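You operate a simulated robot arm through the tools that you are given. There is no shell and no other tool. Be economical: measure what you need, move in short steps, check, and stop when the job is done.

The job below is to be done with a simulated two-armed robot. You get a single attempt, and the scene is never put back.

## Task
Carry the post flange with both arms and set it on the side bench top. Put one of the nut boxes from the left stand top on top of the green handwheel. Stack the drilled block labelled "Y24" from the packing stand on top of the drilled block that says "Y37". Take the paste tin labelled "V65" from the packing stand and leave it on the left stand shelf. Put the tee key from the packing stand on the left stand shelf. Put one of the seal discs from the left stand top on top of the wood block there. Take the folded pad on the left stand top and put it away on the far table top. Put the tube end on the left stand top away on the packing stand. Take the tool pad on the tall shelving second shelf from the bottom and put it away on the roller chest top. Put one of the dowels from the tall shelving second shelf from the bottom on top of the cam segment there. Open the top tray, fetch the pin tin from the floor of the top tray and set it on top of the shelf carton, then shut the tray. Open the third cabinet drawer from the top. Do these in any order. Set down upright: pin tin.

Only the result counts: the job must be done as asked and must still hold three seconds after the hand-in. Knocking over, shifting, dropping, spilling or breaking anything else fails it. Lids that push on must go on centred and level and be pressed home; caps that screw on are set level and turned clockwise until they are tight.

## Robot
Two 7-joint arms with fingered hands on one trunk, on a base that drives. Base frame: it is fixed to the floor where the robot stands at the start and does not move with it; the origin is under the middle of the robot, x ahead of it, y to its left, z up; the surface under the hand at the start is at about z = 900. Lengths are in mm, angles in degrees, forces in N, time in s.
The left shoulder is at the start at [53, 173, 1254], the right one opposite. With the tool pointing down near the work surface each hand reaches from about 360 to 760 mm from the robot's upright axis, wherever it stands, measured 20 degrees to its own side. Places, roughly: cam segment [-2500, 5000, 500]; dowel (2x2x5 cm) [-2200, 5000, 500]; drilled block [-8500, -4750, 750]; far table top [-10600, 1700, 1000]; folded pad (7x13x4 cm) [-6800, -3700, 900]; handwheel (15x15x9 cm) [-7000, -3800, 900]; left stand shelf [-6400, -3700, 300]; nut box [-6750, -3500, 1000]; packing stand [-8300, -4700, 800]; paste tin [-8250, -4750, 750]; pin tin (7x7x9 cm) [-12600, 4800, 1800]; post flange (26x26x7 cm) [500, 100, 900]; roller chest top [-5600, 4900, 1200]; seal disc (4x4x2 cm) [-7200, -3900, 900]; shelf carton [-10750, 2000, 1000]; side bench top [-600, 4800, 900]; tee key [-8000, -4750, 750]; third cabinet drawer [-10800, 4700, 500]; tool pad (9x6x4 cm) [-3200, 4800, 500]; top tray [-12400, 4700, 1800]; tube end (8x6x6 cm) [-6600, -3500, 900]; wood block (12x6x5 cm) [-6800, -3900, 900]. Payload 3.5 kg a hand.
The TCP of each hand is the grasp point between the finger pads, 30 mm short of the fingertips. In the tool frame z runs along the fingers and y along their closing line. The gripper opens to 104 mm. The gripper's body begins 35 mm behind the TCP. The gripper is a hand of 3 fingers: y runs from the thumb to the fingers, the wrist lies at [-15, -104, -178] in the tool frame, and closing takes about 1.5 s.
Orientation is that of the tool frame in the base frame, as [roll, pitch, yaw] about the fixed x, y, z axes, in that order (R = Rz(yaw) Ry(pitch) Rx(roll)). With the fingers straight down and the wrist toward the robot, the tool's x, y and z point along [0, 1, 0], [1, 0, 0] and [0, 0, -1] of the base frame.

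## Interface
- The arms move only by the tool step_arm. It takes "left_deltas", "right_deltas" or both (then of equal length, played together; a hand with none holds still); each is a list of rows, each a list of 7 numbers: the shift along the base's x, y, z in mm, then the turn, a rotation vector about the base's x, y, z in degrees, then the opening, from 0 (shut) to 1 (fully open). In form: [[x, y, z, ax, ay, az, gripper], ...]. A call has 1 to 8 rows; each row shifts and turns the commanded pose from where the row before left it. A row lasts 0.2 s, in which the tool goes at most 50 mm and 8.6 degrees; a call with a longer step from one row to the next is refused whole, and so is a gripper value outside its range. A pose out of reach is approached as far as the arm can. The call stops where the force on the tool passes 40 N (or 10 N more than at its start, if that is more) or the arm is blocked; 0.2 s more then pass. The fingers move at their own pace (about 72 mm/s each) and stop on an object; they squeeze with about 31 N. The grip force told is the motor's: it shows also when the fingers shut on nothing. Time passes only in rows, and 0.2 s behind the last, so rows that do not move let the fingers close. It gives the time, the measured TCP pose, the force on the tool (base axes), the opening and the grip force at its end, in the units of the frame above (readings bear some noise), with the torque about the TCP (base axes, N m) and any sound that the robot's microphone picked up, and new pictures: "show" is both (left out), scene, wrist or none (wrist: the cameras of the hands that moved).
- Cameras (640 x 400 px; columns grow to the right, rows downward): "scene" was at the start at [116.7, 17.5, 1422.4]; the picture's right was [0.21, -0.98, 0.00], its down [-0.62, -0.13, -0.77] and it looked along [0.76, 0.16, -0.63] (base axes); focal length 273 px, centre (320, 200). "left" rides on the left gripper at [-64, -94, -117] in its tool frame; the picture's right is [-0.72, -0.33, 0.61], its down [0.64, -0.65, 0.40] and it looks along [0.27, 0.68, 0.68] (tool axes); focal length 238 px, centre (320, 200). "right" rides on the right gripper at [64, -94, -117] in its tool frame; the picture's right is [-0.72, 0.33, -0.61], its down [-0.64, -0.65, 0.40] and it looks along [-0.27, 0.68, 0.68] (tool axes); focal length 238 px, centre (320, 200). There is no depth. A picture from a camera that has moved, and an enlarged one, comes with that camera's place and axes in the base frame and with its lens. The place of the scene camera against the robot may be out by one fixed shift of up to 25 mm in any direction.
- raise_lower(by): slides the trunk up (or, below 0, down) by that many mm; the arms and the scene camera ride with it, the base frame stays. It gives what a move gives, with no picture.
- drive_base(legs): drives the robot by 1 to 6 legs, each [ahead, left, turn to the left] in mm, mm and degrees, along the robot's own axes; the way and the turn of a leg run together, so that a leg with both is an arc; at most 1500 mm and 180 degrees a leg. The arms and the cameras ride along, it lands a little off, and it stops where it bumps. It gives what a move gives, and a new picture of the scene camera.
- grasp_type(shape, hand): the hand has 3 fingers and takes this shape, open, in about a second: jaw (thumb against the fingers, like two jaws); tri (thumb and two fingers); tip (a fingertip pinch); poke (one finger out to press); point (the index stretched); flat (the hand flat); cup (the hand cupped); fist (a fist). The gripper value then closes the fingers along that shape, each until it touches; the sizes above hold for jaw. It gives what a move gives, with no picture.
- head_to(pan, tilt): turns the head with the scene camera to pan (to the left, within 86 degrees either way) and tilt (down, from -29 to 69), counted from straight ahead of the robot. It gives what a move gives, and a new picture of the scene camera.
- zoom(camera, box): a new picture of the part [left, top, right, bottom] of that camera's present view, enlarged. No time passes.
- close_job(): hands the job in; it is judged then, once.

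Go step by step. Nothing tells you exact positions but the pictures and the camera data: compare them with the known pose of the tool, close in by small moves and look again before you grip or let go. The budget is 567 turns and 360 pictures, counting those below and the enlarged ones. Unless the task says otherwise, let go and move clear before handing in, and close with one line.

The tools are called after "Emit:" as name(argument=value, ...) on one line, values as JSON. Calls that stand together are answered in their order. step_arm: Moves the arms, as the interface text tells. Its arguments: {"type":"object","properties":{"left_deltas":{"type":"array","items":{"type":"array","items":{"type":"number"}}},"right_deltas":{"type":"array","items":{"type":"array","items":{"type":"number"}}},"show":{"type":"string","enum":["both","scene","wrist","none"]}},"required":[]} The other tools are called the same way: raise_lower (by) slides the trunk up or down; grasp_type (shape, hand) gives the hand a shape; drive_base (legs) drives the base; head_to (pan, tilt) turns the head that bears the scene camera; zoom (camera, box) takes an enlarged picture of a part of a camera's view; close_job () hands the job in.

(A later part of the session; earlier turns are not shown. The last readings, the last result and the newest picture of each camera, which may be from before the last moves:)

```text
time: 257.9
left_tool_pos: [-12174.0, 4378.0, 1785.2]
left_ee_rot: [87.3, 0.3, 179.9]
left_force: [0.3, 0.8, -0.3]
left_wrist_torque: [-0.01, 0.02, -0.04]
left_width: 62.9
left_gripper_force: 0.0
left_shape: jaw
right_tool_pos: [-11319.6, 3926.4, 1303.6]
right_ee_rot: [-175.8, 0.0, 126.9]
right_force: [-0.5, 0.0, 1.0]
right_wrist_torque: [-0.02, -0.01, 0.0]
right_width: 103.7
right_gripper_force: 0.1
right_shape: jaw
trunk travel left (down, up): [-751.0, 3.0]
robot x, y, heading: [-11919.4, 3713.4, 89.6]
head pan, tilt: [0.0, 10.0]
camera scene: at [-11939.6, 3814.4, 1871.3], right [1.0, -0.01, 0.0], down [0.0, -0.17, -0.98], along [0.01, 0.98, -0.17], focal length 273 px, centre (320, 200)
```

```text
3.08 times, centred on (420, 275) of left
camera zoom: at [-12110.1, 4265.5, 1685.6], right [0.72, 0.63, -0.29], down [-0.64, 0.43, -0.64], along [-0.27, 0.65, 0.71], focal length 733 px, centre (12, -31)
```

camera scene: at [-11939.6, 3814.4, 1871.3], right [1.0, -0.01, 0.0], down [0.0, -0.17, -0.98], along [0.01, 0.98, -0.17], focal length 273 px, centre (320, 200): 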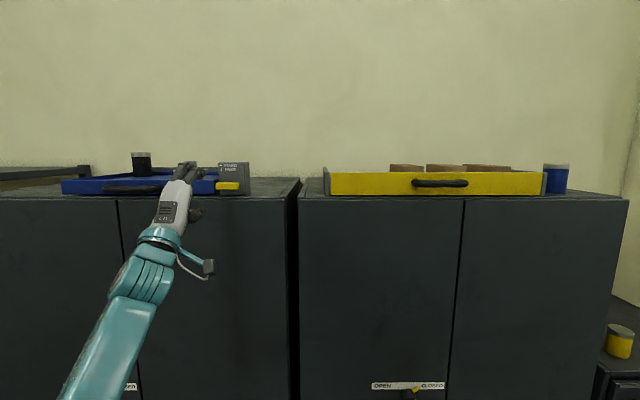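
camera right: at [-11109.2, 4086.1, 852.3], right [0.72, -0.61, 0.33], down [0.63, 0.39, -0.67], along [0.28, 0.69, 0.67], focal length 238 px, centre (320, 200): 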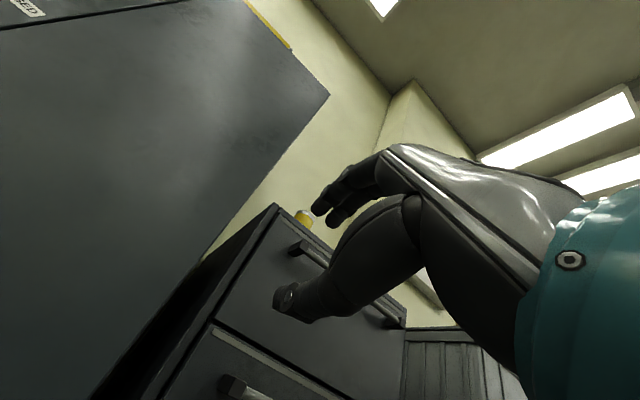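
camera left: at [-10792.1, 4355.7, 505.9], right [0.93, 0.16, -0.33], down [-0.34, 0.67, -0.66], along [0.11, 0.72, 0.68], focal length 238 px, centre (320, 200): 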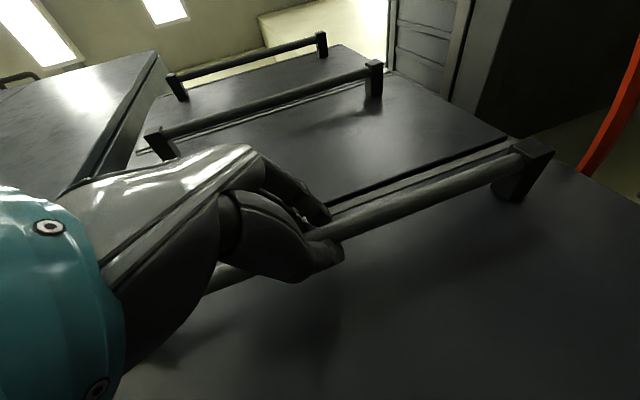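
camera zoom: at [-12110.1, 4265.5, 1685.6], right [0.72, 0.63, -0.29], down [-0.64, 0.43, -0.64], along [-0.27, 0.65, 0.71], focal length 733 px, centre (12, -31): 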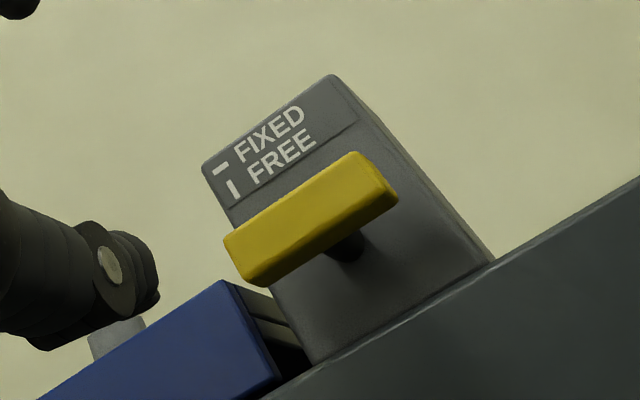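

The latch bar pivots on a central shaft at about (-12160,4545,1783). I'll approach with a narrow opening to grip it.

Emit:
drive_base(legs=[[110, 0, 0]])

Emit:
step_arm(left_deltas=[[12, 0, -2, 2.7, 0, 0, 0.42], [0, 0, 0, 0, 0, 0, 0.42], [0, 0, 0, 0, 0, 0, 0.42]], show="wrist")

```text
time: 259.1
left_tool_pos: [-12170.2, 4485.0, 1787.1]
left_ee_rot: [87.3, 0.2, 179.9]
left_force: [0.2, -0.3, 0.3]
left_wrist_torque: [0.01, -0.01, 0.02]
left_width: 62.9
left_gripper_force: 0.2
left_shape: jaw
right_tool_pos: [-11315.4, 4034.5, 1304.2]
right_ee_rot: [-175.8, -0.1, 127.0]
right_force: [-0.2, 0.2, 0.5]
right_wrist_torque: [0.01, 0.01, 0.0]
right_width: 103.6
right_gripper_force: 0.1
right_shape: jaw
trunk travel left (down, up): [-751.0, 3.0]
robot x, y, heading: [-11920.1, 3822.1, 89.4]
head pan, tilt: [0.0, 10.0]
camera scene: at [-11936.8, 3921.8, 1871.4], right [1.0, -0.01, 0.0], down [0.0, -0.17, -0.98], along [0.01, 0.98, -0.17], focal length 273 px, centre (320, 200)
```

scene: 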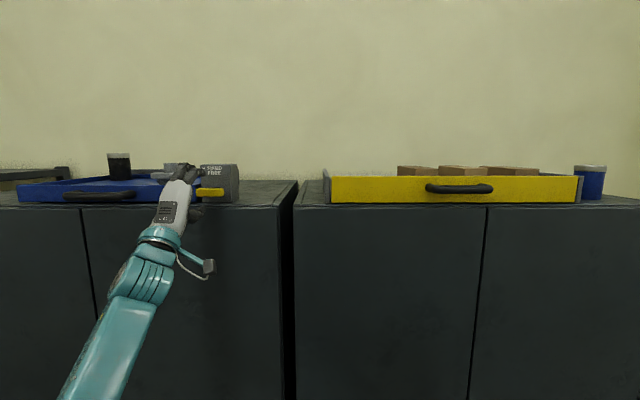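

```text
time: 259.9
left_tool_pos: [-12159.0, 4488.4, 1783.0]
left_ee_rot: [84.7, 0.3, 179.8]
left_force: [-1.2, -0.3, -0.7]
left_wrist_torque: [0.02, -0.02, 0.0]
left_width: 44.0
left_gripper_force: 0.0
left_shape: jaw
right_tool_pos: [-11316.5, 4034.1, 1304.3]
right_ee_rot: [-175.7, -0.1, 126.9]
right_force: [0.1, 0.1, -0.1]
right_wrist_torque: [-0.01, 0.0, 0.02]
right_width: 103.9
right_gripper_force: 0.0
right_shape: jaw
trunk travel left (down, up): [-751.0, 3.0]
robot x, y, heading: [-11918.2, 3820.9, 89.7]
head pan, tilt: [0.0, 10.0]
camera left: at [-12095.4, 4380.8, 1677.5], right [0.72, 0.64, -0.26], down [-0.64, 0.46, -0.62], along [-0.27, 0.61, 0.74], focal length 238 px, centre (320, 200)
```

left: 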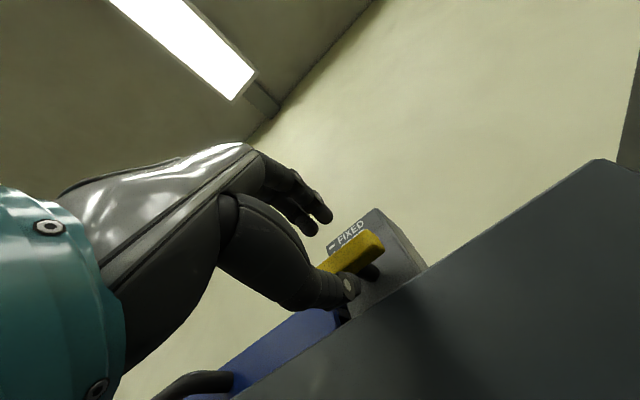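

Emit:
step_arm(left_deltas=[[0, 0, -1, -5.3, 0, 0, 0.42], [0, 15, 0, 0, 0, 0, 0.42], [0, 15, 0, 0, 0, 0, 0.42]], show="wrist")

```text
time: 260.7
left_tool_pos: [-12156.3, 4515.8, 1782.5]
left_ee_rot: [89.8, 0.2, 179.7]
left_force: [-0.1, 0.0, 2.5]
left_wrist_torque: [0.03, -0.01, 0.0]
left_width: 42.1
left_gripper_force: 0.0
left_shape: jaw
right_tool_pos: [-11315.2, 4033.9, 1302.9]
right_ee_rot: [-175.7, -0.1, 126.9]
right_force: [-1.1, -0.7, -1.0]
right_wrist_torque: [0.01, 0.03, 0.01]
right_width: 103.5
right_gripper_force: 0.1
right_shape: jaw
trunk travel left (down, up): [-751.0, 3.0]
robot x, y, heading: [-11917.8, 3817.3, 89.7]
head pan, tilt: [0.0, 10.0]
camera left: at [-12093.5, 4399.7, 1687.8], right [0.72, 0.61, -0.32], down [-0.64, 0.41, -0.65], along [-0.27, 0.68, 0.69], focal length 238 px, centre (320, 200)
```

left: 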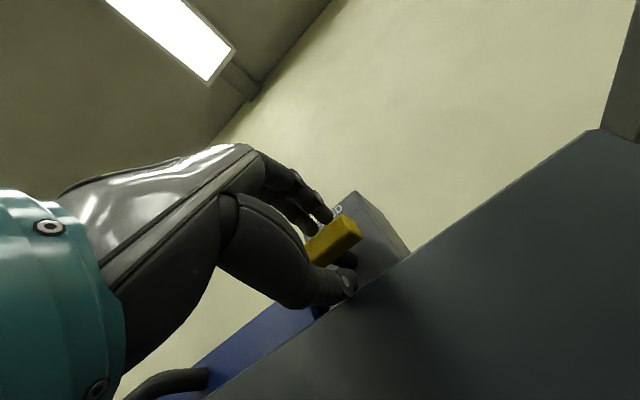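

Emit:
step_arm(left_deltas=[[0, 5, 2, 0, 0, 0, 0.42], [0, 0, 0, 0, 0, 0, 0], [0, 0, 0, 0, 0, 0, 0], [0, 0, 0, 0, 0, 0, 0], [0, 0, 0, 0, 0, 0, 0]], show="wrist")

```text
time: 261.9
left_tool_pos: [-12159.2, 4522.9, 1784.7]
left_ee_rot: [89.9, 0.2, 179.9]
left_force: [0.1, 8.1, 10.3]
left_wrist_torque: [0.19, -0.03, -0.05]
left_width: 11.9
left_gripper_force: 31.4
left_shape: jaw
right_tool_pos: [-11314.5, 4035.5, 1303.6]
right_ee_rot: [-175.7, 0.0, 127.0]
right_force: [0.2, -0.6, 0.6]
right_wrist_torque: [0.01, -0.03, 0.01]
right_width: 103.8
right_gripper_force: 0.1
right_shape: jaw
trunk travel left (down, up): [-751.0, 3.0]
robot x, y, heading: [-11917.7, 3821.6, 89.8]
head pan, tilt: [0.0, 10.0]
camera left: at [-12094.8, 4406.3, 1689.9], right [0.72, 0.61, -0.32], down [-0.64, 0.41, -0.65], along [-0.27, 0.68, 0.68], focal length 238 px, centre (320, 200)
```

left: 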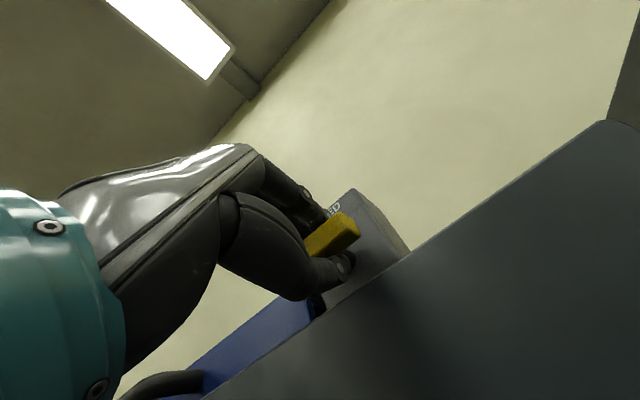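

Gripped. Testing a small roll, counter-clockwise.

Emit:
step_arm(left_deltas=[[0, 0, -2, 0, -6, 0, 0], [0, 0, 0, 0, -8, 0, 0], [0, 0, 0, 0, -8, 0, 0]], show="wrist")

```text
time: 262.7
left_tool_pos: [-12157.0, 4522.7, 1783.1]
left_ee_rot: [89.7, 22.1, 179.8]
left_force: [-1.4, 13.4, 19.9]
left_wrist_torque: [0.4, 0.12, 0.0]
left_width: 10.4
left_gripper_force: 31.4
left_shape: jaw
right_tool_pos: [-11313.9, 4034.7, 1303.2]
right_ee_rot: [-175.7, 0.0, 127.0]
right_force: [0.2, -0.1, 0.5]
right_wrist_torque: [0.03, -0.04, -0.03]
right_width: 103.9
right_gripper_force: 0.0
right_shape: jaw
trunk travel left (down, up): [-751.0, 3.0]
robot x, y, heading: [-11920.0, 3818.1, 89.6]
head pan, tilt: [0.0, 10.0]
camera left: at [-12063.7, 4406.3, 1719.2], right [0.79, 0.61, -0.03], down [-0.35, 0.41, -0.84], along [-0.51, 0.68, 0.53], focal length 238 px, centre (320, 200)
```

left: 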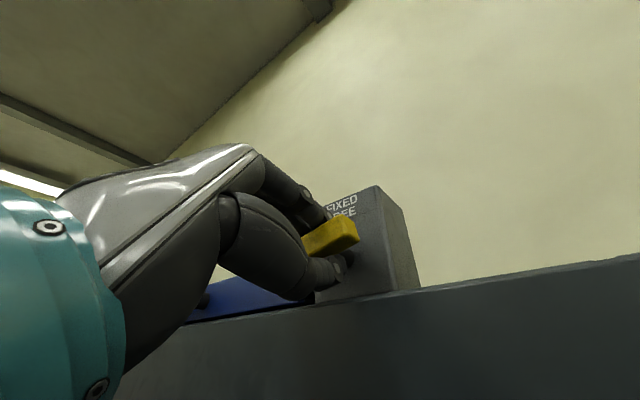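

The bar is turning with the hand. Continuing the roll, with a slight height correction.

Emit:
step_arm(left_deltas=[[0, 1, 3, 0, -8, 0, 0], [0, 0, 1, 0, -8, 0, 0], [0, 0, 0, 0, -8, 0, 0]], show="none")

```text
time: 263.5
left_tool_pos: [-12158.3, 4524.1, 1783.8]
left_ee_rot: [90.8, 40.8, 179.4]
left_force: [-11.4, 2.4, 15.5]
left_wrist_torque: [0.4, 0.06, 0.29]
left_width: 10.4
left_gripper_force: 31.2
left_shape: jaw
left hand out of reach, approached as far as the arm can: row 2
right_tool_pos: [-11317.3, 4035.0, 1305.0]
right_ee_rot: [-175.8, 0.0, 127.0]
right_force: [0.3, 0.3, -0.3]
right_wrist_torque: [-0.01, -0.01, 0.01]
right_width: 103.4
right_gripper_force: 0.0
right_shape: jaw
trunk travel left (down, up): [-751.0, 3.0]
robot x, y, heading: [-11920.1, 3819.3, 89.7]
head pan, tilt: [0.0, 10.0]
```

Emit:
step_arm(left_deltas=[[0, 0, 2, 0, -8, 0, 0], [0, 0, 2, 0, -8, 0, 0], [0, 0, 0, 0, -8, 0, 0]], show="none")

```text
time: 264.3
left_tool_pos: [-12159.8, 4524.1, 1785.5]
left_ee_rot: [90.7, 64.9, 179.5]
left_force: [-12.8, -3.6, 0.8]
left_wrist_torque: [0.05, 0.05, 0.35]
left_width: 10.5
left_gripper_force: 30.8
left_shape: jaw
right_tool_pos: [-11317.8, 4033.7, 1306.1]
right_ee_rot: [-175.9, 0.0, 127.1]
right_force: [-0.2, 0.4, -0.2]
right_wrist_torque: [0.01, 0.02, 0.0]
right_width: 103.7
right_gripper_force: 0.0
right_shape: jaw
trunk travel left (down, up): [-751.0, 3.0]
robot x, y, heading: [-11922.4, 3819.3, 89.6]
head pan, tilt: [0.0, 10.0]
```

Going well at 65°. Finishing to about 92°.

Emit:
step_arm(left_deltas=[[-1, 0, 0, 0, -8, 0, 0], [-1, 0, 0, 0, -8, 0, 0], [0, 0, 0, 0, -8, 0, 0], [0, 0, 0, 0, -2, 0, 0], [0, 0, 0, 0, 0, 0, 0]], show="wrist")

Emit:
zoom(camera="scene", box=[130, 130, 290, 230])

```text
time: 265.5
left_tool_pos: [-12160.7, 4524.1, 1785.8]
left_ee_rot: [-65.4, 89.0, 23.3]
left_force: [-12.0, -6.8, -9.2]
left_wrist_torque: [-0.27, 0.05, 0.32]
left_width: 10.4
left_gripper_force: 31.2
left_shape: jaw
right_tool_pos: [-11318.8, 4034.0, 1305.5]
right_ee_rot: [-175.9, 0.1, 127.0]
right_force: [0.2, -0.2, 0.2]
right_wrist_torque: [0.01, -0.03, 0.0]
right_width: 103.8
right_gripper_force: 0.1
right_shape: jaw
trunk travel left (down, up): [-751.0, 3.0]
robot x, y, heading: [-11916.3, 3821.3, 89.5]
head pan, tilt: [0.0, 10.0]
camera left: at [-12071.7, 4405.1, 1849.4], right [0.33, 0.6, 0.73], down [0.67, 0.39, -0.63], along [-0.66, 0.7, -0.27], focal length 238 px, centre (320, 200)
```

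left: 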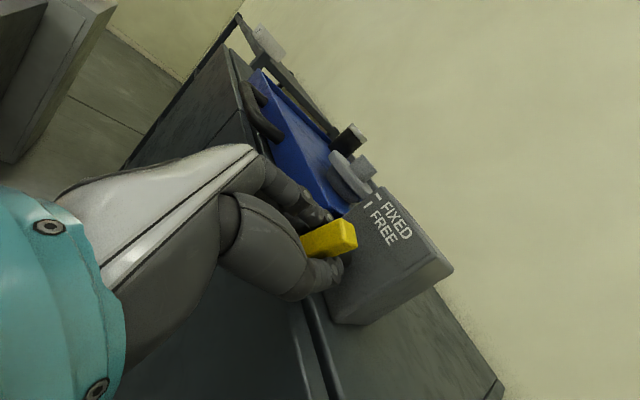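

```text
4.00 times, centred on (210, 180) of scene
camera zoom: at [-11941.6, 3922.3, 1871.2], right [1.0, -0.01, 0.0], down [0.0, -0.17, -0.98], along [0.01, 0.98, -0.17], focal length 1093 px, centre (760, 280)
```

zoom: 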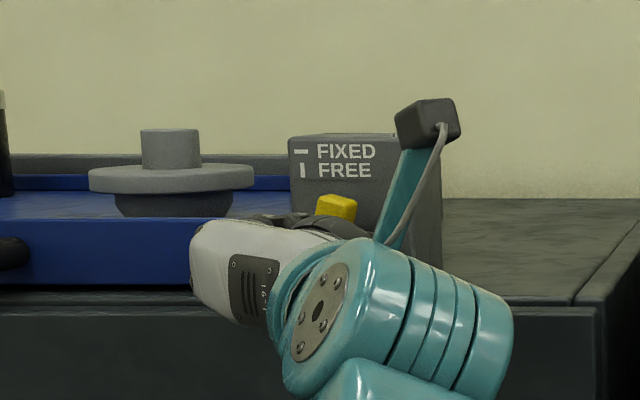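

The latch is vertical, so FREE. Releasing and backing off.

Emit:
step_arm(left_deltas=[[0, 0, 0, 0, 0, 0, 0.35], [0, 0, 0, 0, 0, 0, 0.35], [0, 0, 0, 0, 0, 0, 0.35]], show="none")

Emit:
drive_base(legs=[[-200, 0, 0.4]])

Emit:
zoom(camera="scene", box=[30, 120, 290, 230])

```text
time: 266.3
left_tool_pos: [-12158.3, 4525.9, 1788.2]
left_ee_rot: [-41.7, 89.0, 46.8]
left_force: [-0.5, 0.3, 1.0]
left_wrist_torque: [0.01, -0.02, 0.0]
left_width: 36.0
left_gripper_force: 0.1
left_shape: jaw
right_tool_pos: [-11316.6, 4033.8, 1303.9]
right_ee_rot: [-175.7, 0.1, 126.9]
right_force: [0.3, -0.4, -0.5]
right_wrist_torque: [-0.02, 0.01, -0.02]
right_width: 104.0
right_gripper_force: 0.0
right_shape: jaw
trunk travel left (down, up): [-751.0, 3.0]
robot x, y, heading: [-11916.5, 3821.9, 89.7]
head pan, tilt: [0.0, 10.0]
```

```text
time: 267.9
left_tool_pos: [-12160.5, 4329.8, 1785.8]
left_ee_rot: [-54.3, 89.2, 34.5]
left_force: [0.4, 0.6, -1.1]
left_wrist_torque: [0.07, 0.0, -0.03]
left_width: 36.3
left_gripper_force: 0.1
left_shape: jaw
right_tool_pos: [-11317.5, 3841.5, 1303.7]
right_ee_rot: [-175.7, 0.1, 127.2]
right_force: [0.6, -0.6, -1.2]
right_wrist_torque: [-0.03, 0.02, 0.01]
right_width: 103.6
right_gripper_force: 0.0
right_shape: jaw
trunk travel left (down, up): [-751.0, 3.0]
robot x, y, heading: [-11916.9, 3621.1, 90.0]
head pan, tilt: [0.0, 10.0]
camera scene: at [-11938.2, 3728.9, 1871.1], right [1.0, 0.0, 0.0], down [0.0, -0.18, -0.98], along [0.0, 0.98, -0.18], focal length 273 px, centre (320, 200)
```

scene: 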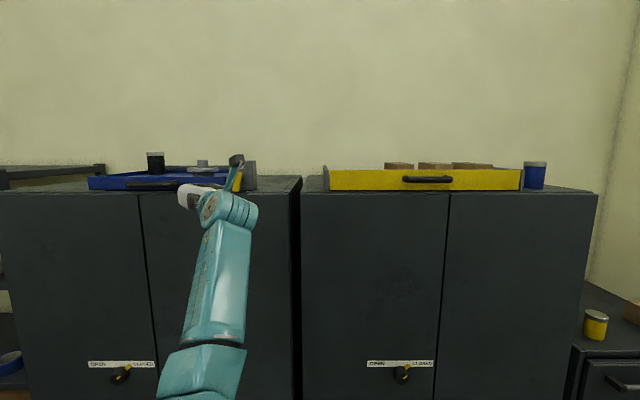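

```text
2.46 times, centred on (160, 175) of scene
camera zoom: at [-11938.2, 3728.9, 1871.1], right [1.0, 0.0, 0.0], down [0.0, -0.18, -0.98], along [0.0, 0.98, -0.18], focal length 673 px, centre (714, 262)
```

zoom: 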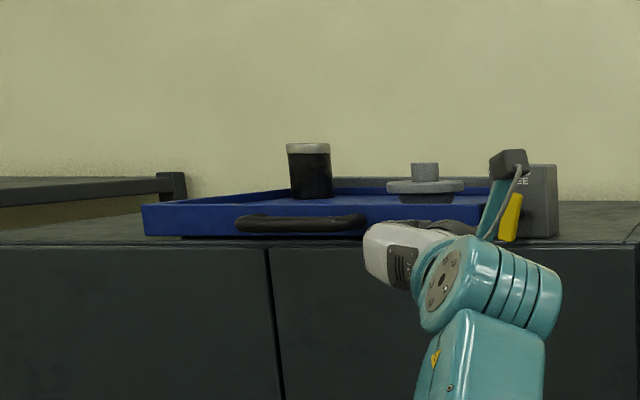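

The latch reads vertical. Next I'll roll the hand back to vertical closing and shift to the tray's handle at x≈-12425.

Emit:
step_arm(left_deltas=[[0, 0, 0, 0, 8.3, 0, 0.6], [0, 0, 0, 0, 8.3, 0, 0.6], [0, 0, 0, 0, 8.3, 0, 0.6], [0, 0, 0, 0, 8.3, 0, 0.6], [0, 0, 0, 0, 8.3, 0, 0.6], [0, 0, 0, 0, 8.3, 0, 0.6]], show="none")

Emit:
step_arm(left_deltas=[[0, 0, 0, 0, 8.3, 0, 0.6], [0, 0, 0, 0, 8.3, 0, 0.6], [0, 0, 0, 0, 8.3, 0, 0.6], [0, 0, 0, 0, 8.3, 0, 0.6], [0, 0, 0, 0, 8.3, 0, 0.6]], show="none")

Emit:
drive_base(legs=[[0, 265, 0], [110, 0, 0]])

Emit:
zoom(camera="left", box=[0, 0, 640, 400])

```text
time: 269.3
left_tool_pos: [-12160.3, 4325.9, 1787.5]
left_ee_rot: [90.8, 40.7, 179.4]
left_force: [0.1, 0.1, -0.8]
left_wrist_torque: [0.02, -0.02, -0.02]
left_width: 62.0
left_gripper_force: 0.1
left_shape: jaw
right_tool_pos: [-11317.7, 3839.5, 1304.1]
right_ee_rot: [-175.8, 0.0, 127.2]
right_force: [0.9, 0.2, 0.0]
right_wrist_torque: [-0.01, 0.0, -0.03]
right_width: 103.7
right_gripper_force: 0.0
right_shape: jaw
trunk travel left (down, up): [-751.0, 3.0]
robot x, y, heading: [-11919.2, 3621.9, 90.1]
head pan, tilt: [0.0, 10.0]
```

```text
time: 270.5
left_tool_pos: [-12161.5, 4327.7, 1785.8]
left_ee_rot: [91.2, -0.8, 179.6]
left_force: [-0.6, -0.3, -1.0]
left_wrist_torque: [0.01, 0.0, -0.01]
left_width: 62.2
left_gripper_force: 0.1
left_shape: jaw
right_tool_pos: [-11318.2, 3840.2, 1304.8]
right_ee_rot: [-175.8, 0.1, 127.2]
right_force: [-1.1, 0.3, -0.5]
right_wrist_torque: [0.02, -0.03, -0.02]
right_width: 103.9
right_gripper_force: 0.0
right_shape: jaw
trunk travel left (down, up): [-751.0, 3.0]
robot x, y, heading: [-11917.8, 3621.6, 89.9]
head pan, tilt: [0.0, 10.0]
```

```text
time: 273.2
left_tool_pos: [-12429.3, 4438.1, 1788.6]
left_ee_rot: [91.1, -0.6, 179.4]
left_force: [0.5, 0.0, 0.2]
left_wrist_torque: [-0.03, -0.02, -0.02]
left_width: 62.1
left_gripper_force: 0.1
left_shape: jaw
right_tool_pos: [-11585.8, 3947.7, 1305.0]
right_ee_rot: [-175.8, 0.0, 126.9]
right_force: [0.5, 0.1, -0.4]
right_wrist_torque: [-0.01, -0.01, -0.01]
right_width: 103.8
right_gripper_force: 0.0
right_shape: jaw
trunk travel left (down, up): [-751.0, 3.0]
robot x, y, heading: [-12186.5, 3736.2, 89.8]
head pan, tilt: [0.0, 10.0]
camera scene: at [-12208.0, 3835.0, 1871.4], right [1.0, -0.01, 0.0], down [0.0, -0.17, -0.98], along [0.01, 0.98, -0.17], focal length 273 px, centre (320, 200)
```

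scene: 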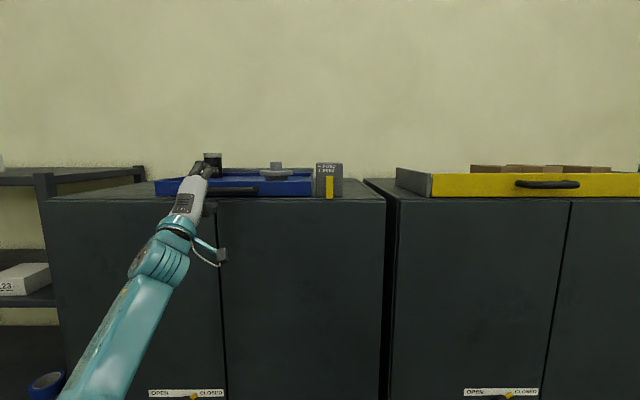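

```text
1.00 times, centred on (320, 200) of left (not enlarged: the box is as wide or as high as the picture)
camera zoom: at [-12367.7, 4317.7, 1694.4], right [0.72, 0.6, -0.35], down [-0.64, 0.4, -0.65], along [-0.25, 0.69, 0.67], focal length 238 px, centre (320, 200)
```

zoom: 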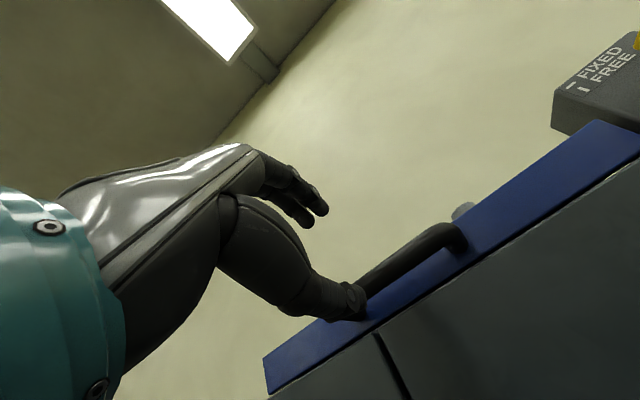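

The handle bar is at z≈1774, y≈4517. Approaching with a narrow opening.

Emit:
step_arm(left_deltas=[[0, 10, -12, 0, 0, 0, 0.45], [0, 20, 0, 0, 0, 0, 0.45], [0, 20, 0, 0, 0, 0, 0.45], [0, 10, 0, 0, 0, 0, 0.45]], show="wrist")

```text
time: 274.2
left_tool_pos: [-12427.9, 4496.9, 1776.0]
left_ee_rot: [91.1, -0.7, 179.2]
left_force: [0.4, -0.3, -0.3]
left_wrist_torque: [0.0, -0.01, 0.03]
left_width: 47.2
left_gripper_force: 0.1
left_shape: jaw
right_tool_pos: [-11585.7, 3947.8, 1304.4]
right_ee_rot: [-175.8, 0.0, 127.0]
right_force: [-0.2, -0.1, 0.5]
right_wrist_torque: [0.04, 0.02, -0.01]
right_width: 103.5
right_gripper_force: 0.1
right_shape: jaw
trunk travel left (down, up): [-751.0, 3.0]
robot x, y, heading: [-12189.3, 3734.3, 89.5]
head pan, tilt: [0.0, 10.0]
camera left: at [-12366.2, 4378.3, 1682.0], right [0.72, 0.6, -0.35], down [-0.64, 0.4, -0.65], along [-0.25, 0.69, 0.67], focal length 238 px, centre (320, 200)
```

left: 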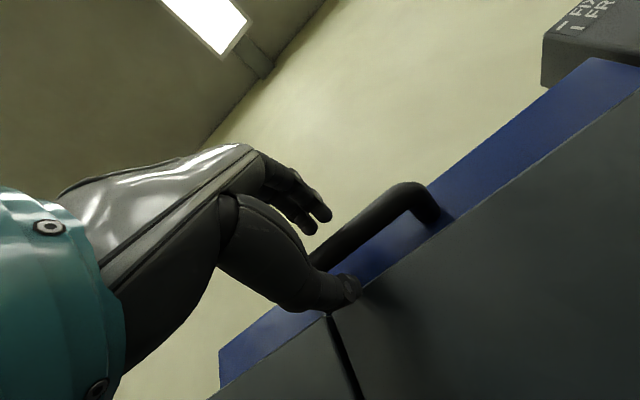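

Emit:
step_arm(left_deltas=[[0, 6, 0, 0, 0, 0, 0.35], [0, 6, 0, 0, 0, 0, 0.25], [0, 0, 0, 0, 0, 0, 0], [0, 0, 0, 0, 0, 0, 0], [0, 0, 0, 0, 0, 0, 0], [0, 0, 0, 0, 0, 0, 0]], show="wrist")

```text
time: 275.6
left_tool_pos: [-12429.9, 4503.4, 1780.6]
left_ee_rot: [90.5, -0.6, 179.4]
left_force: [-0.1, -10.8, 14.5]
left_wrist_torque: [0.33, 0.04, -0.02]
left_width: 15.3
left_gripper_force: 31.1
left_shape: jaw
right_tool_pos: [-11585.2, 3945.2, 1304.7]
right_ee_rot: [-175.9, -0.2, 127.1]
right_force: [0.8, 0.2, 0.0]
right_wrist_torque: [-0.01, 0.03, -0.02]
right_width: 103.7
right_gripper_force: 0.1
right_shape: jaw
trunk travel left (down, up): [-751.0, 3.0]
robot x, y, heading: [-12186.8, 3734.5, 89.6]
head pan, tilt: [0.0, 10.0]
camera left: at [-12367.4, 4385.2, 1686.4], right [0.72, 0.6, -0.34], down [-0.64, 0.4, -0.65], along [-0.25, 0.69, 0.68], focal length 238 px, centre (320, 200)
```

left: 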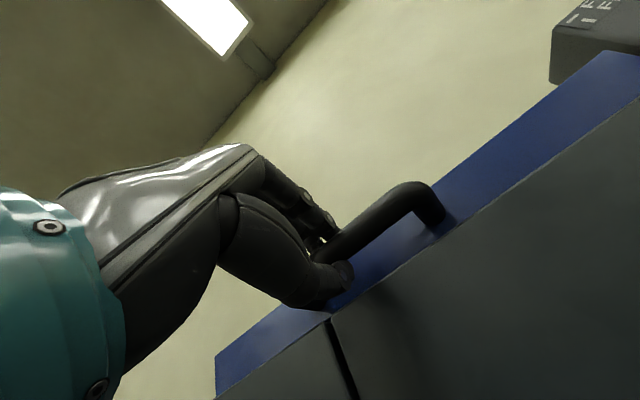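

Gripped. Pulling the tray out 250 mm.

Emit:
step_arm(left_deltas=[[0, 0, 3, 0, 0, 0, 0]], show="none")

Emit:
drive_base(legs=[[-250, 0, 0]])

Emit:
zoom(camera="scene", box=[100, 120, 360, 240])

```text
time: 276.0
left_tool_pos: [-12428.4, 4504.1, 1780.5]
left_ee_rot: [90.9, -0.7, 179.4]
left_force: [-2.1, -14.2, 10.2]
left_wrist_torque: [0.22, 0.02, 0.03]
left_width: 15.7
left_gripper_force: 30.8
left_shape: jaw
right_tool_pos: [-11585.0, 3945.2, 1303.9]
right_ee_rot: [-175.9, -0.2, 127.1]
right_force: [-0.3, 0.5, -0.1]
right_wrist_torque: [0.04, -0.04, -0.03]
right_width: 103.7
right_gripper_force: 0.0
right_shape: jaw
trunk travel left (down, up): [-751.0, 3.0]
robot x, y, heading: [-12189.0, 3731.4, 89.7]
head pan, tilt: [0.0, 10.0]
```

```text
time: 277.8
left_tool_pos: [-12430.2, 4265.0, 1776.2]
left_ee_rot: [91.3, -0.7, 179.5]
left_force: [1.3, 0.5, -0.2]
left_wrist_torque: [-0.02, 0.05, -0.05]
left_width: 9.8
left_gripper_force: 31.3
left_shape: jaw
right_tool_pos: [-11586.8, 3703.0, 1303.5]
right_ee_rot: [-175.6, 0.0, 127.1]
right_force: [-0.1, 0.0, -0.6]
right_wrist_torque: [0.02, 0.03, -0.01]
right_width: 103.8
right_gripper_force: 0.1
right_shape: jaw
trunk travel left (down, up): [-751.0, 3.0]
robot x, y, heading: [-12191.6, 3486.6, 89.7]
head pan, tilt: [0.0, 10.0]
camera scene: at [-12207.9, 3590.9, 1871.0], right [1.0, 0.0, 0.0], down [0.0, -0.18, -0.98], along [0.0, 0.98, -0.18], focal length 273 px, centre (320, 200)
```

scene: 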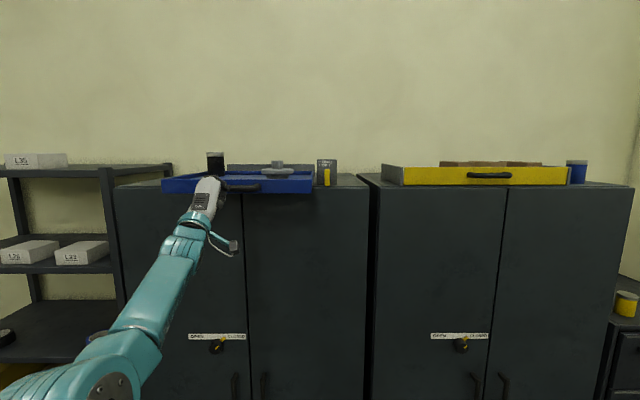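

```text
2.46 times, centred on (230, 180) of scene
camera zoom: at [-12207.9, 3590.9, 1871.0], right [1.0, 0.0, 0.0], down [0.0, -0.18, -0.98], along [0.0, 0.98, -0.18], focal length 673 px, centre (542, 249)
```

zoom: 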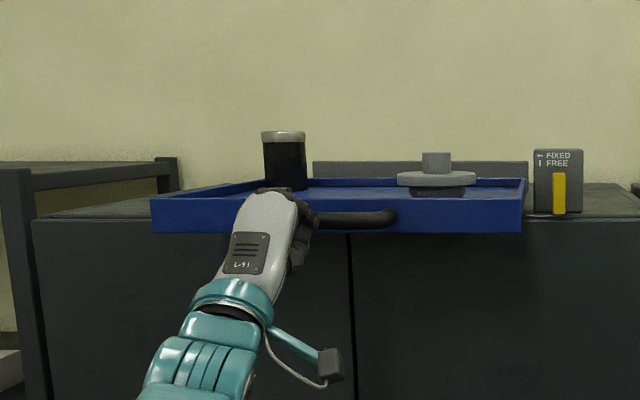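

The tray is out about 240 mm with the tin inside. Releasing, backing off, and turning the hand for a sideways grasp on the tin.

Emit:
step_arm(left_deltas=[[0, 0, 0, 0, 0, 0, 0.5], [0, 0, 0, 0, 0, 0, 0.5], [0, 0, 0, 0, 0, 0, 0.5]], show="none")

Emit:
drive_base(legs=[[-200, 0, 0]])

Emit:
step_arm(left_deltas=[[0, 0, 5, -2.14, -7.97, 2.14, 1], [0, 0, 5, -2.14, -7.97, 2.14, 1], [0, 0, 5, -2.14, -7.97, 2.14, 1], [0, 0, 5, -2.14, -7.97, 2.14, 1], [0, 0, 5, -2.14, -7.97, 2.14, 1], [0, 0, 5, -2.14, -7.97, 2.14, 1]], show="none")

Emit:
step_arm(left_deltas=[[0, 0, 5, -2.14, -7.97, 2.14, 1], [0, 0, 5, -2.14, -7.97, 2.14, 1], [0, 0, 5, -2.14, -7.97, 2.14, 1], [0, 0, 5, -2.14, -7.97, 2.14, 1], [0, 0, 5, -2.14, -7.97, 2.14, 1]], show="both")

```text
time: 278.6
left_tool_pos: [-12430.6, 4260.9, 1777.9]
left_ee_rot: [91.2, -0.6, 179.6]
left_force: [-0.1, -0.4, 0.5]
left_wrist_torque: [0.02, 0.02, -0.01]
left_width: 51.6
left_gripper_force: 0.0
left_shape: jaw
right_tool_pos: [-11587.0, 3699.5, 1303.9]
right_ee_rot: [-175.8, -0.1, 127.0]
right_force: [1.1, 0.0, -0.4]
right_wrist_torque: [-0.01, -0.02, 0.01]
right_width: 103.5
right_gripper_force: 0.1
right_shape: jaw
trunk travel left (down, up): [-751.0, 3.0]
robot x, y, heading: [-12190.4, 3489.8, 89.7]
head pan, tilt: [0.0, 10.0]
```

```text
time: 280.2
left_tool_pos: [-12429.0, 4067.6, 1776.1]
left_ee_rot: [91.5, -0.7, 179.4]
left_force: [0.0, -0.1, -0.1]
left_wrist_torque: [0.03, -0.03, -0.03]
left_width: 51.9
left_gripper_force: 0.0
left_shape: jaw
right_tool_pos: [-11587.3, 3504.8, 1301.9]
right_ee_rot: [-175.7, 0.0, 127.0]
right_force: [-0.5, 0.6, 0.5]
right_wrist_torque: [0.03, 0.0, 0.01]
right_width: 103.9
right_gripper_force: 0.1
right_shape: jaw
trunk travel left (down, up): [-751.0, 3.0]
robot x, y, heading: [-12186.2, 3288.3, 89.5]
head pan, tilt: [0.0, 10.0]
camera scene: at [-12209.1, 3393.9, 1871.1], right [1.0, -0.01, 0.0], down [0.0, -0.18, -0.98], along [0.01, 0.98, -0.18], focal length 273 px, centre (320, 200)
```

scene: 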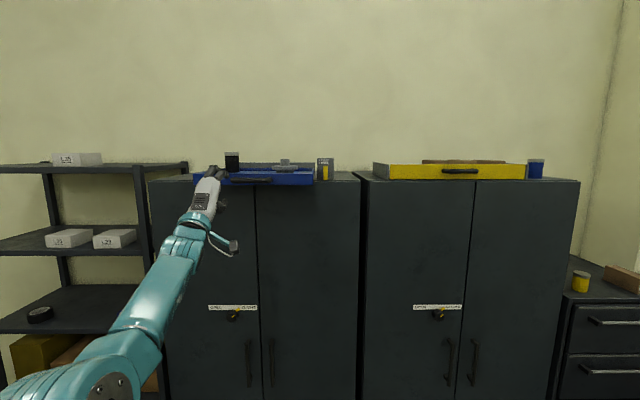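

```text
time: 281.6
left_tool_pos: [-12431.3, 4059.1, 1805.3]
left_ee_rot: [114.2, 44.6, -157.5]
left_force: [-0.2, -0.5, -0.1]
left_wrist_torque: [0.01, 0.0, 0.03]
left_width: 103.6
left_gripper_force: 0.0
left_shape: jaw
left hand out of reach, approached as far as the arm can: row 6
right_tool_pos: [-11589.2, 3502.9, 1304.5]
right_ee_rot: [-175.7, 0.0, 127.0]
right_force: [-0.2, 0.0, 0.0]
right_wrist_torque: [-0.01, 0.01, -0.01]
right_width: 103.6
right_gripper_force: 0.1
right_shape: jaw
trunk travel left (down, up): [-751.0, 3.0]
robot x, y, heading: [-12185.5, 3286.2, 90.0]
head pan, tilt: [0.0, 10.0]
```

```text
time: 282.8
left_tool_pos: [-12453.5, 3996.0, 1813.1]
left_ee_rot: [173.4, 61.8, -97.6]
left_force: [0.8, -0.1, -0.5]
left_wrist_torque: [0.02, 0.0, 0.01]
left_width: 103.7
left_gripper_force: 0.0
left_shape: jaw
left hand out of reach, approached as far as the arm can: row 1, 2, 3, 4, 5
right_tool_pos: [-11586.8, 3502.7, 1304.2]
right_ee_rot: [-175.8, -0.1, 127.0]
right_force: [0.8, 1.0, -0.3]
right_wrist_torque: [-0.01, -0.01, 0.0]
right_width: 103.8
right_gripper_force: 0.1
right_shape: jaw
trunk travel left (down, up): [-751.0, 3.0]
robot x, y, heading: [-12188.1, 3292.3, 89.6]
head pan, tilt: [0.0, 10.0]
camera scene: at [-12208.6, 3389.0, 1871.4], right [1.0, -0.01, 0.0], down [0.0, -0.17, -0.98], along [0.01, 0.98, -0.17], focal length 273 px, centre (320, 200)
camera left: at [-12355.8, 3919.6, 1918.8], right [0.37, 0.87, 0.33], down [0.61, 0.04, -0.79], along [-0.7, 0.49, -0.52], focal length 238 px, centre (320, 200)
```

scene: 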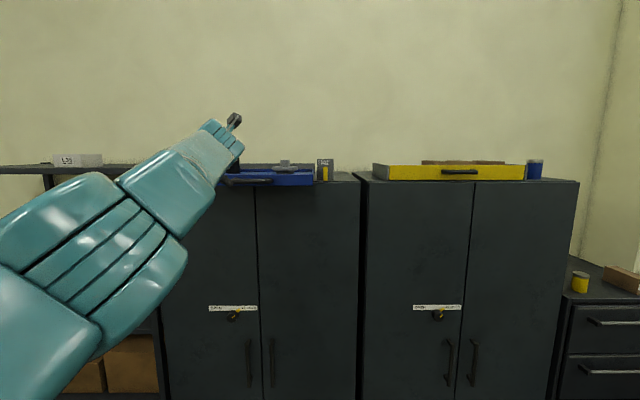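
left: 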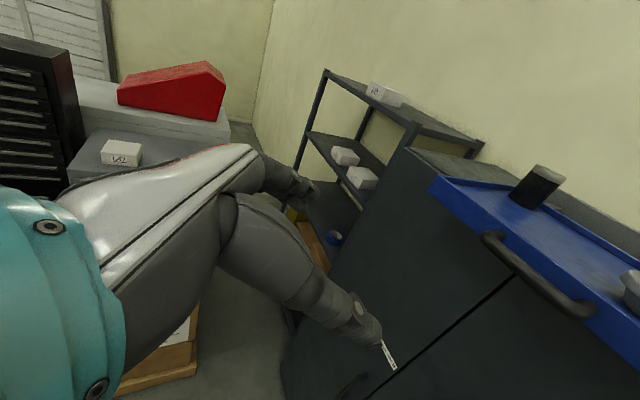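

The tin is at about (-12588,4662) in the extended tray. My hand needs to clear the front wall (about 1793), so I'll pull back a little and raise.

Emit:
step_arm(left_deltas=[[0, -30, 15, 0, 0, 0, 1], [0, -30, 20, 0, 0, 0, 1], [0, 0, 20, 0, 0, 0, 1]], show="none")

```text
time: 283.6
left_tool_pos: [-12453.9, 3959.3, 1854.0]
left_ee_rot: [172.9, 61.7, -98.0]
left_force: [-0.1, 0.1, 1.0]
left_wrist_torque: [-0.03, -0.01, 0.01]
left_width: 103.8
left_gripper_force: 0.1
left_shape: jaw
left hand out of reach, approached as far as the arm can: row 2
right_tool_pos: [-11586.9, 3504.4, 1303.0]
right_ee_rot: [-175.7, -0.1, 127.0]
right_force: [-0.4, 0.3, 0.3]
right_wrist_torque: [0.0, 0.01, -0.01]
right_width: 103.6
right_gripper_force: 0.1
right_shape: jaw
trunk travel left (down, up): [-751.0, 3.0]
robot x, y, heading: [-12193.7, 3290.6, 89.8]
head pan, tilt: [0.0, 10.0]
```

Emit:
drive_base(legs=[[200, 134, 0.2], [370, 0, 0]])

Emit:
zoom(camera="left", box=[0, 0, 640, 400])

```text
time: 287.4
left_tool_pos: [-12590.9, 4529.5, 1855.6]
left_ee_rot: [173.2, 62.0, -97.8]
left_force: [0.0, 0.0, -0.5]
left_wrist_torque: [0.03, 0.0, 0.0]
left_width: 103.8
left_gripper_force: 0.1
left_shape: jaw
right_tool_pos: [-11723.4, 4075.1, 1303.6]
right_ee_rot: [-175.8, 0.0, 126.9]
right_force: [0.3, -0.2, 0.5]
right_wrist_torque: [-0.01, -0.01, 0.03]
right_width: 103.7
right_gripper_force: 0.1
right_shape: jaw
trunk travel left (down, up): [-751.0, 3.0]
robot x, y, heading: [-12326.7, 3858.5, 89.7]
head pan, tilt: [0.0, 10.0]
camera scene: at [-12345.5, 3963.0, 1871.4], right [1.0, -0.01, 0.0], down [0.0, -0.17, -0.98], along [0.01, 0.98, -0.17], focal length 273 px, centre (320, 200)
```

scene: 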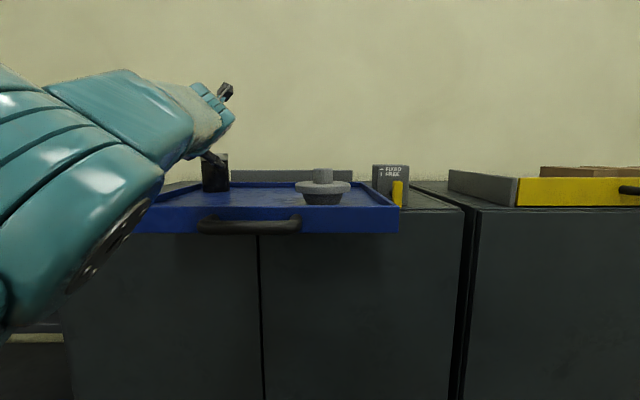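

```text
1.00 times, centred on (320, 200) of left (not enlarged: the box is as wide or as high as the picture)
camera zoom: at [-12493.2, 4452.9, 1960.6], right [0.37, 0.87, 0.33], down [0.61, 0.04, -0.79], along [-0.7, 0.5, -0.52], focal length 238 px, centre (320, 200)
```

zoom: 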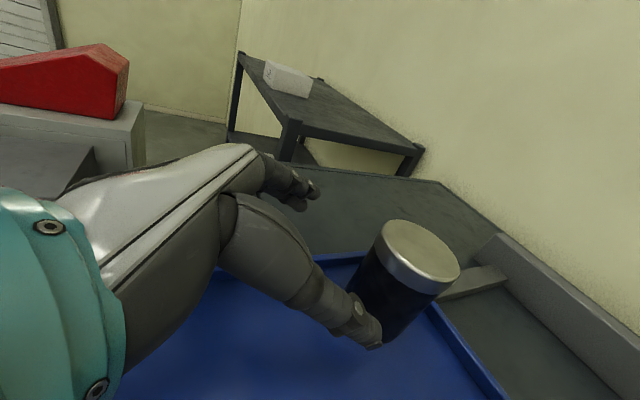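

The tin is at (-12575,4628) with its top at 1857. Lowering slightly and driving the last 95 mm in.

Emit:
step_arm(left_deltas=[[0, 0, -15, 0, 0, 0, 1], [0, 0, -14, 0, 0, 0, 1]], show="none")

Emit:
drive_base(legs=[[60, -15, 0]])

Emit:
zoom(camera="left", box=[0, 0, 640, 400])

```text
time: 287.9
left_tool_pos: [-12591.8, 4533.6, 1829.4]
left_ee_rot: [173.3, 61.9, -97.6]
left_force: [-0.2, -0.2, 0.2]
left_wrist_torque: [0.0, -0.01, 0.01]
left_width: 103.8
left_gripper_force: 0.1
left_shape: jaw
left hand out of reach, approached as far as the arm can: row 2
right_tool_pos: [-11723.4, 4076.7, 1304.6]
right_ee_rot: [-175.9, -0.1, 127.0]
right_force: [0.1, 0.6, 0.1]
right_wrist_torque: [-0.05, -0.02, 0.02]
right_width: 103.8
right_gripper_force: 0.1
right_shape: jaw
trunk travel left (down, up): [-751.0, 3.0]
robot x, y, heading: [-12327.9, 3860.1, 89.7]
head pan, tilt: [0.0, 10.0]
```

```text
time: 288.9
left_tool_pos: [-12579.2, 4583.1, 1832.4]
left_ee_rot: [173.1, 62.2, -97.9]
left_force: [0.0, -0.6, 1.2]
left_wrist_torque: [-0.01, -0.01, -0.04]
left_width: 103.7
left_gripper_force: 0.0
left_shape: jaw
right_tool_pos: [-11711.0, 4128.3, 1305.2]
right_ee_rot: [-176.0, -0.2, 127.0]
right_force: [-0.1, -0.3, -0.1]
right_wrist_torque: [0.0, -0.05, 0.01]
right_width: 104.1
right_gripper_force: 0.0
right_shape: jaw
trunk travel left (down, up): [-751.0, 3.0]
robot x, y, heading: [-12313.6, 3919.9, 89.7]
head pan, tilt: [0.0, 10.0]
camera scene: at [-12332.3, 4014.9, 1871.8], right [1.0, -0.01, 0.0], down [0.0, -0.17, -0.99], along [0.01, 0.99, -0.17], focal length 273 px, centre (320, 200)
```

scene: 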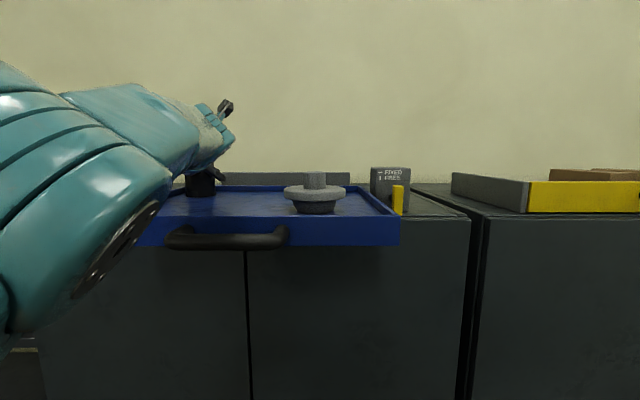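

```text
1.00 times, centred on (320, 200) of left (not enlarged: the box is as wide or as high as the picture)
camera zoom: at [-12481.4, 4507.2, 1936.7], right [0.37, 0.87, 0.33], down [0.61, 0.04, -0.79], along [-0.7, 0.5, -0.51], focal length 238 px, centre (320, 200)
```

zoom: 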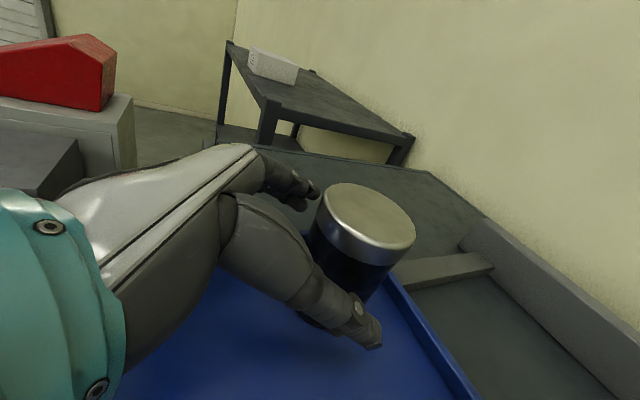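

Emit:
step_arm(left_deltas=[[2, 17, -3, 0, 0, 0, 1], [0, 17, -2, 0, 0, 0, 1], [0, 0, 0, 0, 0, 0, 1]], show="wrist")

```text
time: 289.7
left_tool_pos: [-12575.3, 4627.5, 1823.6]
left_ee_rot: [172.8, 61.7, -98.2]
left_force: [0.0, 0.4, 0.9]
left_wrist_torque: [-0.04, -0.01, -0.02]
left_width: 103.8
left_gripper_force: 0.1
left_shape: jaw
right_tool_pos: [-11707.2, 4135.1, 1303.0]
right_ee_rot: [-175.7, 0.0, 127.0]
right_force: [0.5, 0.1, -0.4]
right_wrist_torque: [-0.03, -0.02, 0.01]
right_width: 103.5
right_gripper_force: 0.0
right_shape: jaw
trunk travel left (down, up): [-751.0, 3.0]
robot x, y, heading: [-12309.8, 3920.9, 89.7]
head pan, tilt: [0.0, 10.0]
camera left: at [-12476.1, 4551.7, 1928.1], right [0.37, 0.87, 0.33], down [0.61, 0.04, -0.79], along [-0.7, 0.5, -0.52], focal length 238 px, centre (320, 200)
```

left: 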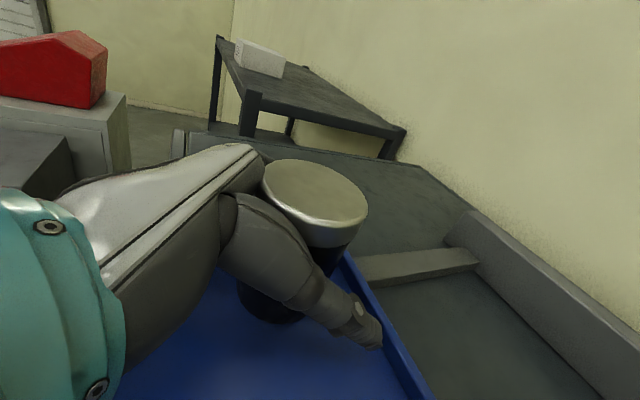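

The tin is between the fingers. Closing.

Emit:
step_arm(left_deltas=[[0, -4, 0, 0, 0, 0, 0.7], [0, 0, 0, 0, 0, 0, 0.4], [0, 0, 0, 0, 0, 0, 0], [0, 0, 0, 0, 0, 0, 0], [0, 0, 0, 0, 0, 0, 0], [0, 0, 0, 0, 0, 0, 0]], show="wrist")

```text
time: 291.1
left_tool_pos: [-12574.9, 4621.7, 1824.0]
left_ee_rot: [173.3, 61.9, -97.7]
left_force: [-1.2, 0.7, -0.8]
left_wrist_torque: [0.05, -0.04, 0.05]
left_width: 38.9
left_gripper_force: 30.9
left_shape: jaw
right_tool_pos: [-11707.9, 4134.9, 1303.8]
right_ee_rot: [-175.7, 0.0, 126.9]
right_force: [0.1, -0.3, -0.1]
right_wrist_torque: [0.0, 0.02, -0.01]
right_width: 103.6
right_gripper_force: 0.1
right_shape: jaw
trunk travel left (down, up): [-751.0, 3.0]
robot x, y, heading: [-12313.9, 3918.0, 89.6]
head pan, tilt: [0.0, 10.0]
camera left: at [-12477.6, 4545.3, 1928.4], right [0.37, 0.87, 0.33], down [0.61, 0.04, -0.79], along [-0.7, 0.5, -0.52], focal length 238 px, centre (320, 200)
```

left: 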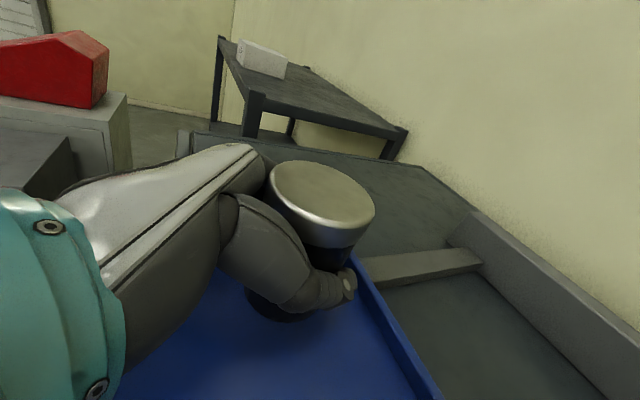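

Holding it. Lifting up and slightly back inside the tray.

Emit:
step_arm(left_deltas=[[0, -5, 10, 0, 0, 0, 0], [0, -15, 12, 0, 0, 0, 0], [0, -15, 15, 0, 0, 0, 0], [0, -10, 15, 0, 0, 0, 0]], show="both")

```text
time: 292.1
left_tool_pos: [-12574.8, 4577.4, 1875.3]
left_ee_rot: [172.9, 61.8, -98.1]
left_force: [-1.1, -0.5, -3.9]
left_wrist_torque: [0.04, 0.03, 0.01]
left_width: 38.4
left_gripper_force: 30.8
left_shape: jaw
right_tool_pos: [-11708.9, 4133.5, 1304.0]
right_ee_rot: [-175.7, 0.0, 126.9]
right_force: [-0.2, 0.2, 0.2]
right_wrist_torque: [0.02, 0.02, -0.03]
right_width: 103.6
right_gripper_force: 0.0
right_shape: jaw
trunk travel left (down, up): [-751.0, 3.0]
robot x, y, heading: [-12308.0, 3919.2, 89.6]
head pan, tilt: [0.0, 10.0]
camera scene: at [-12330.6, 4023.5, 1871.2], right [1.0, -0.01, 0.0], down [0.0, -0.17, -0.98], along [0.01, 0.98, -0.17], focal length 273 px, centre (320, 200)
camera left: at [-12478.4, 4500.9, 1980.2], right [0.37, 0.87, 0.33], down [0.61, 0.04, -0.79], along [-0.7, 0.5, -0.52], focal length 238 px, centre (320, 200)
```

scene: 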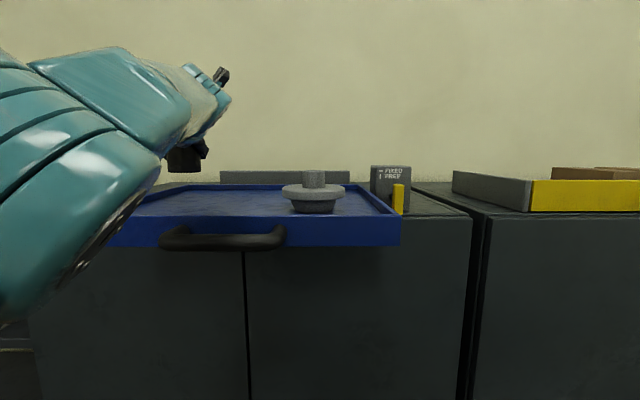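
left: 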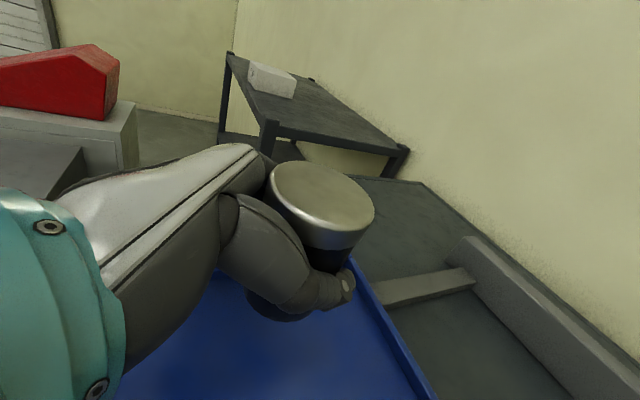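

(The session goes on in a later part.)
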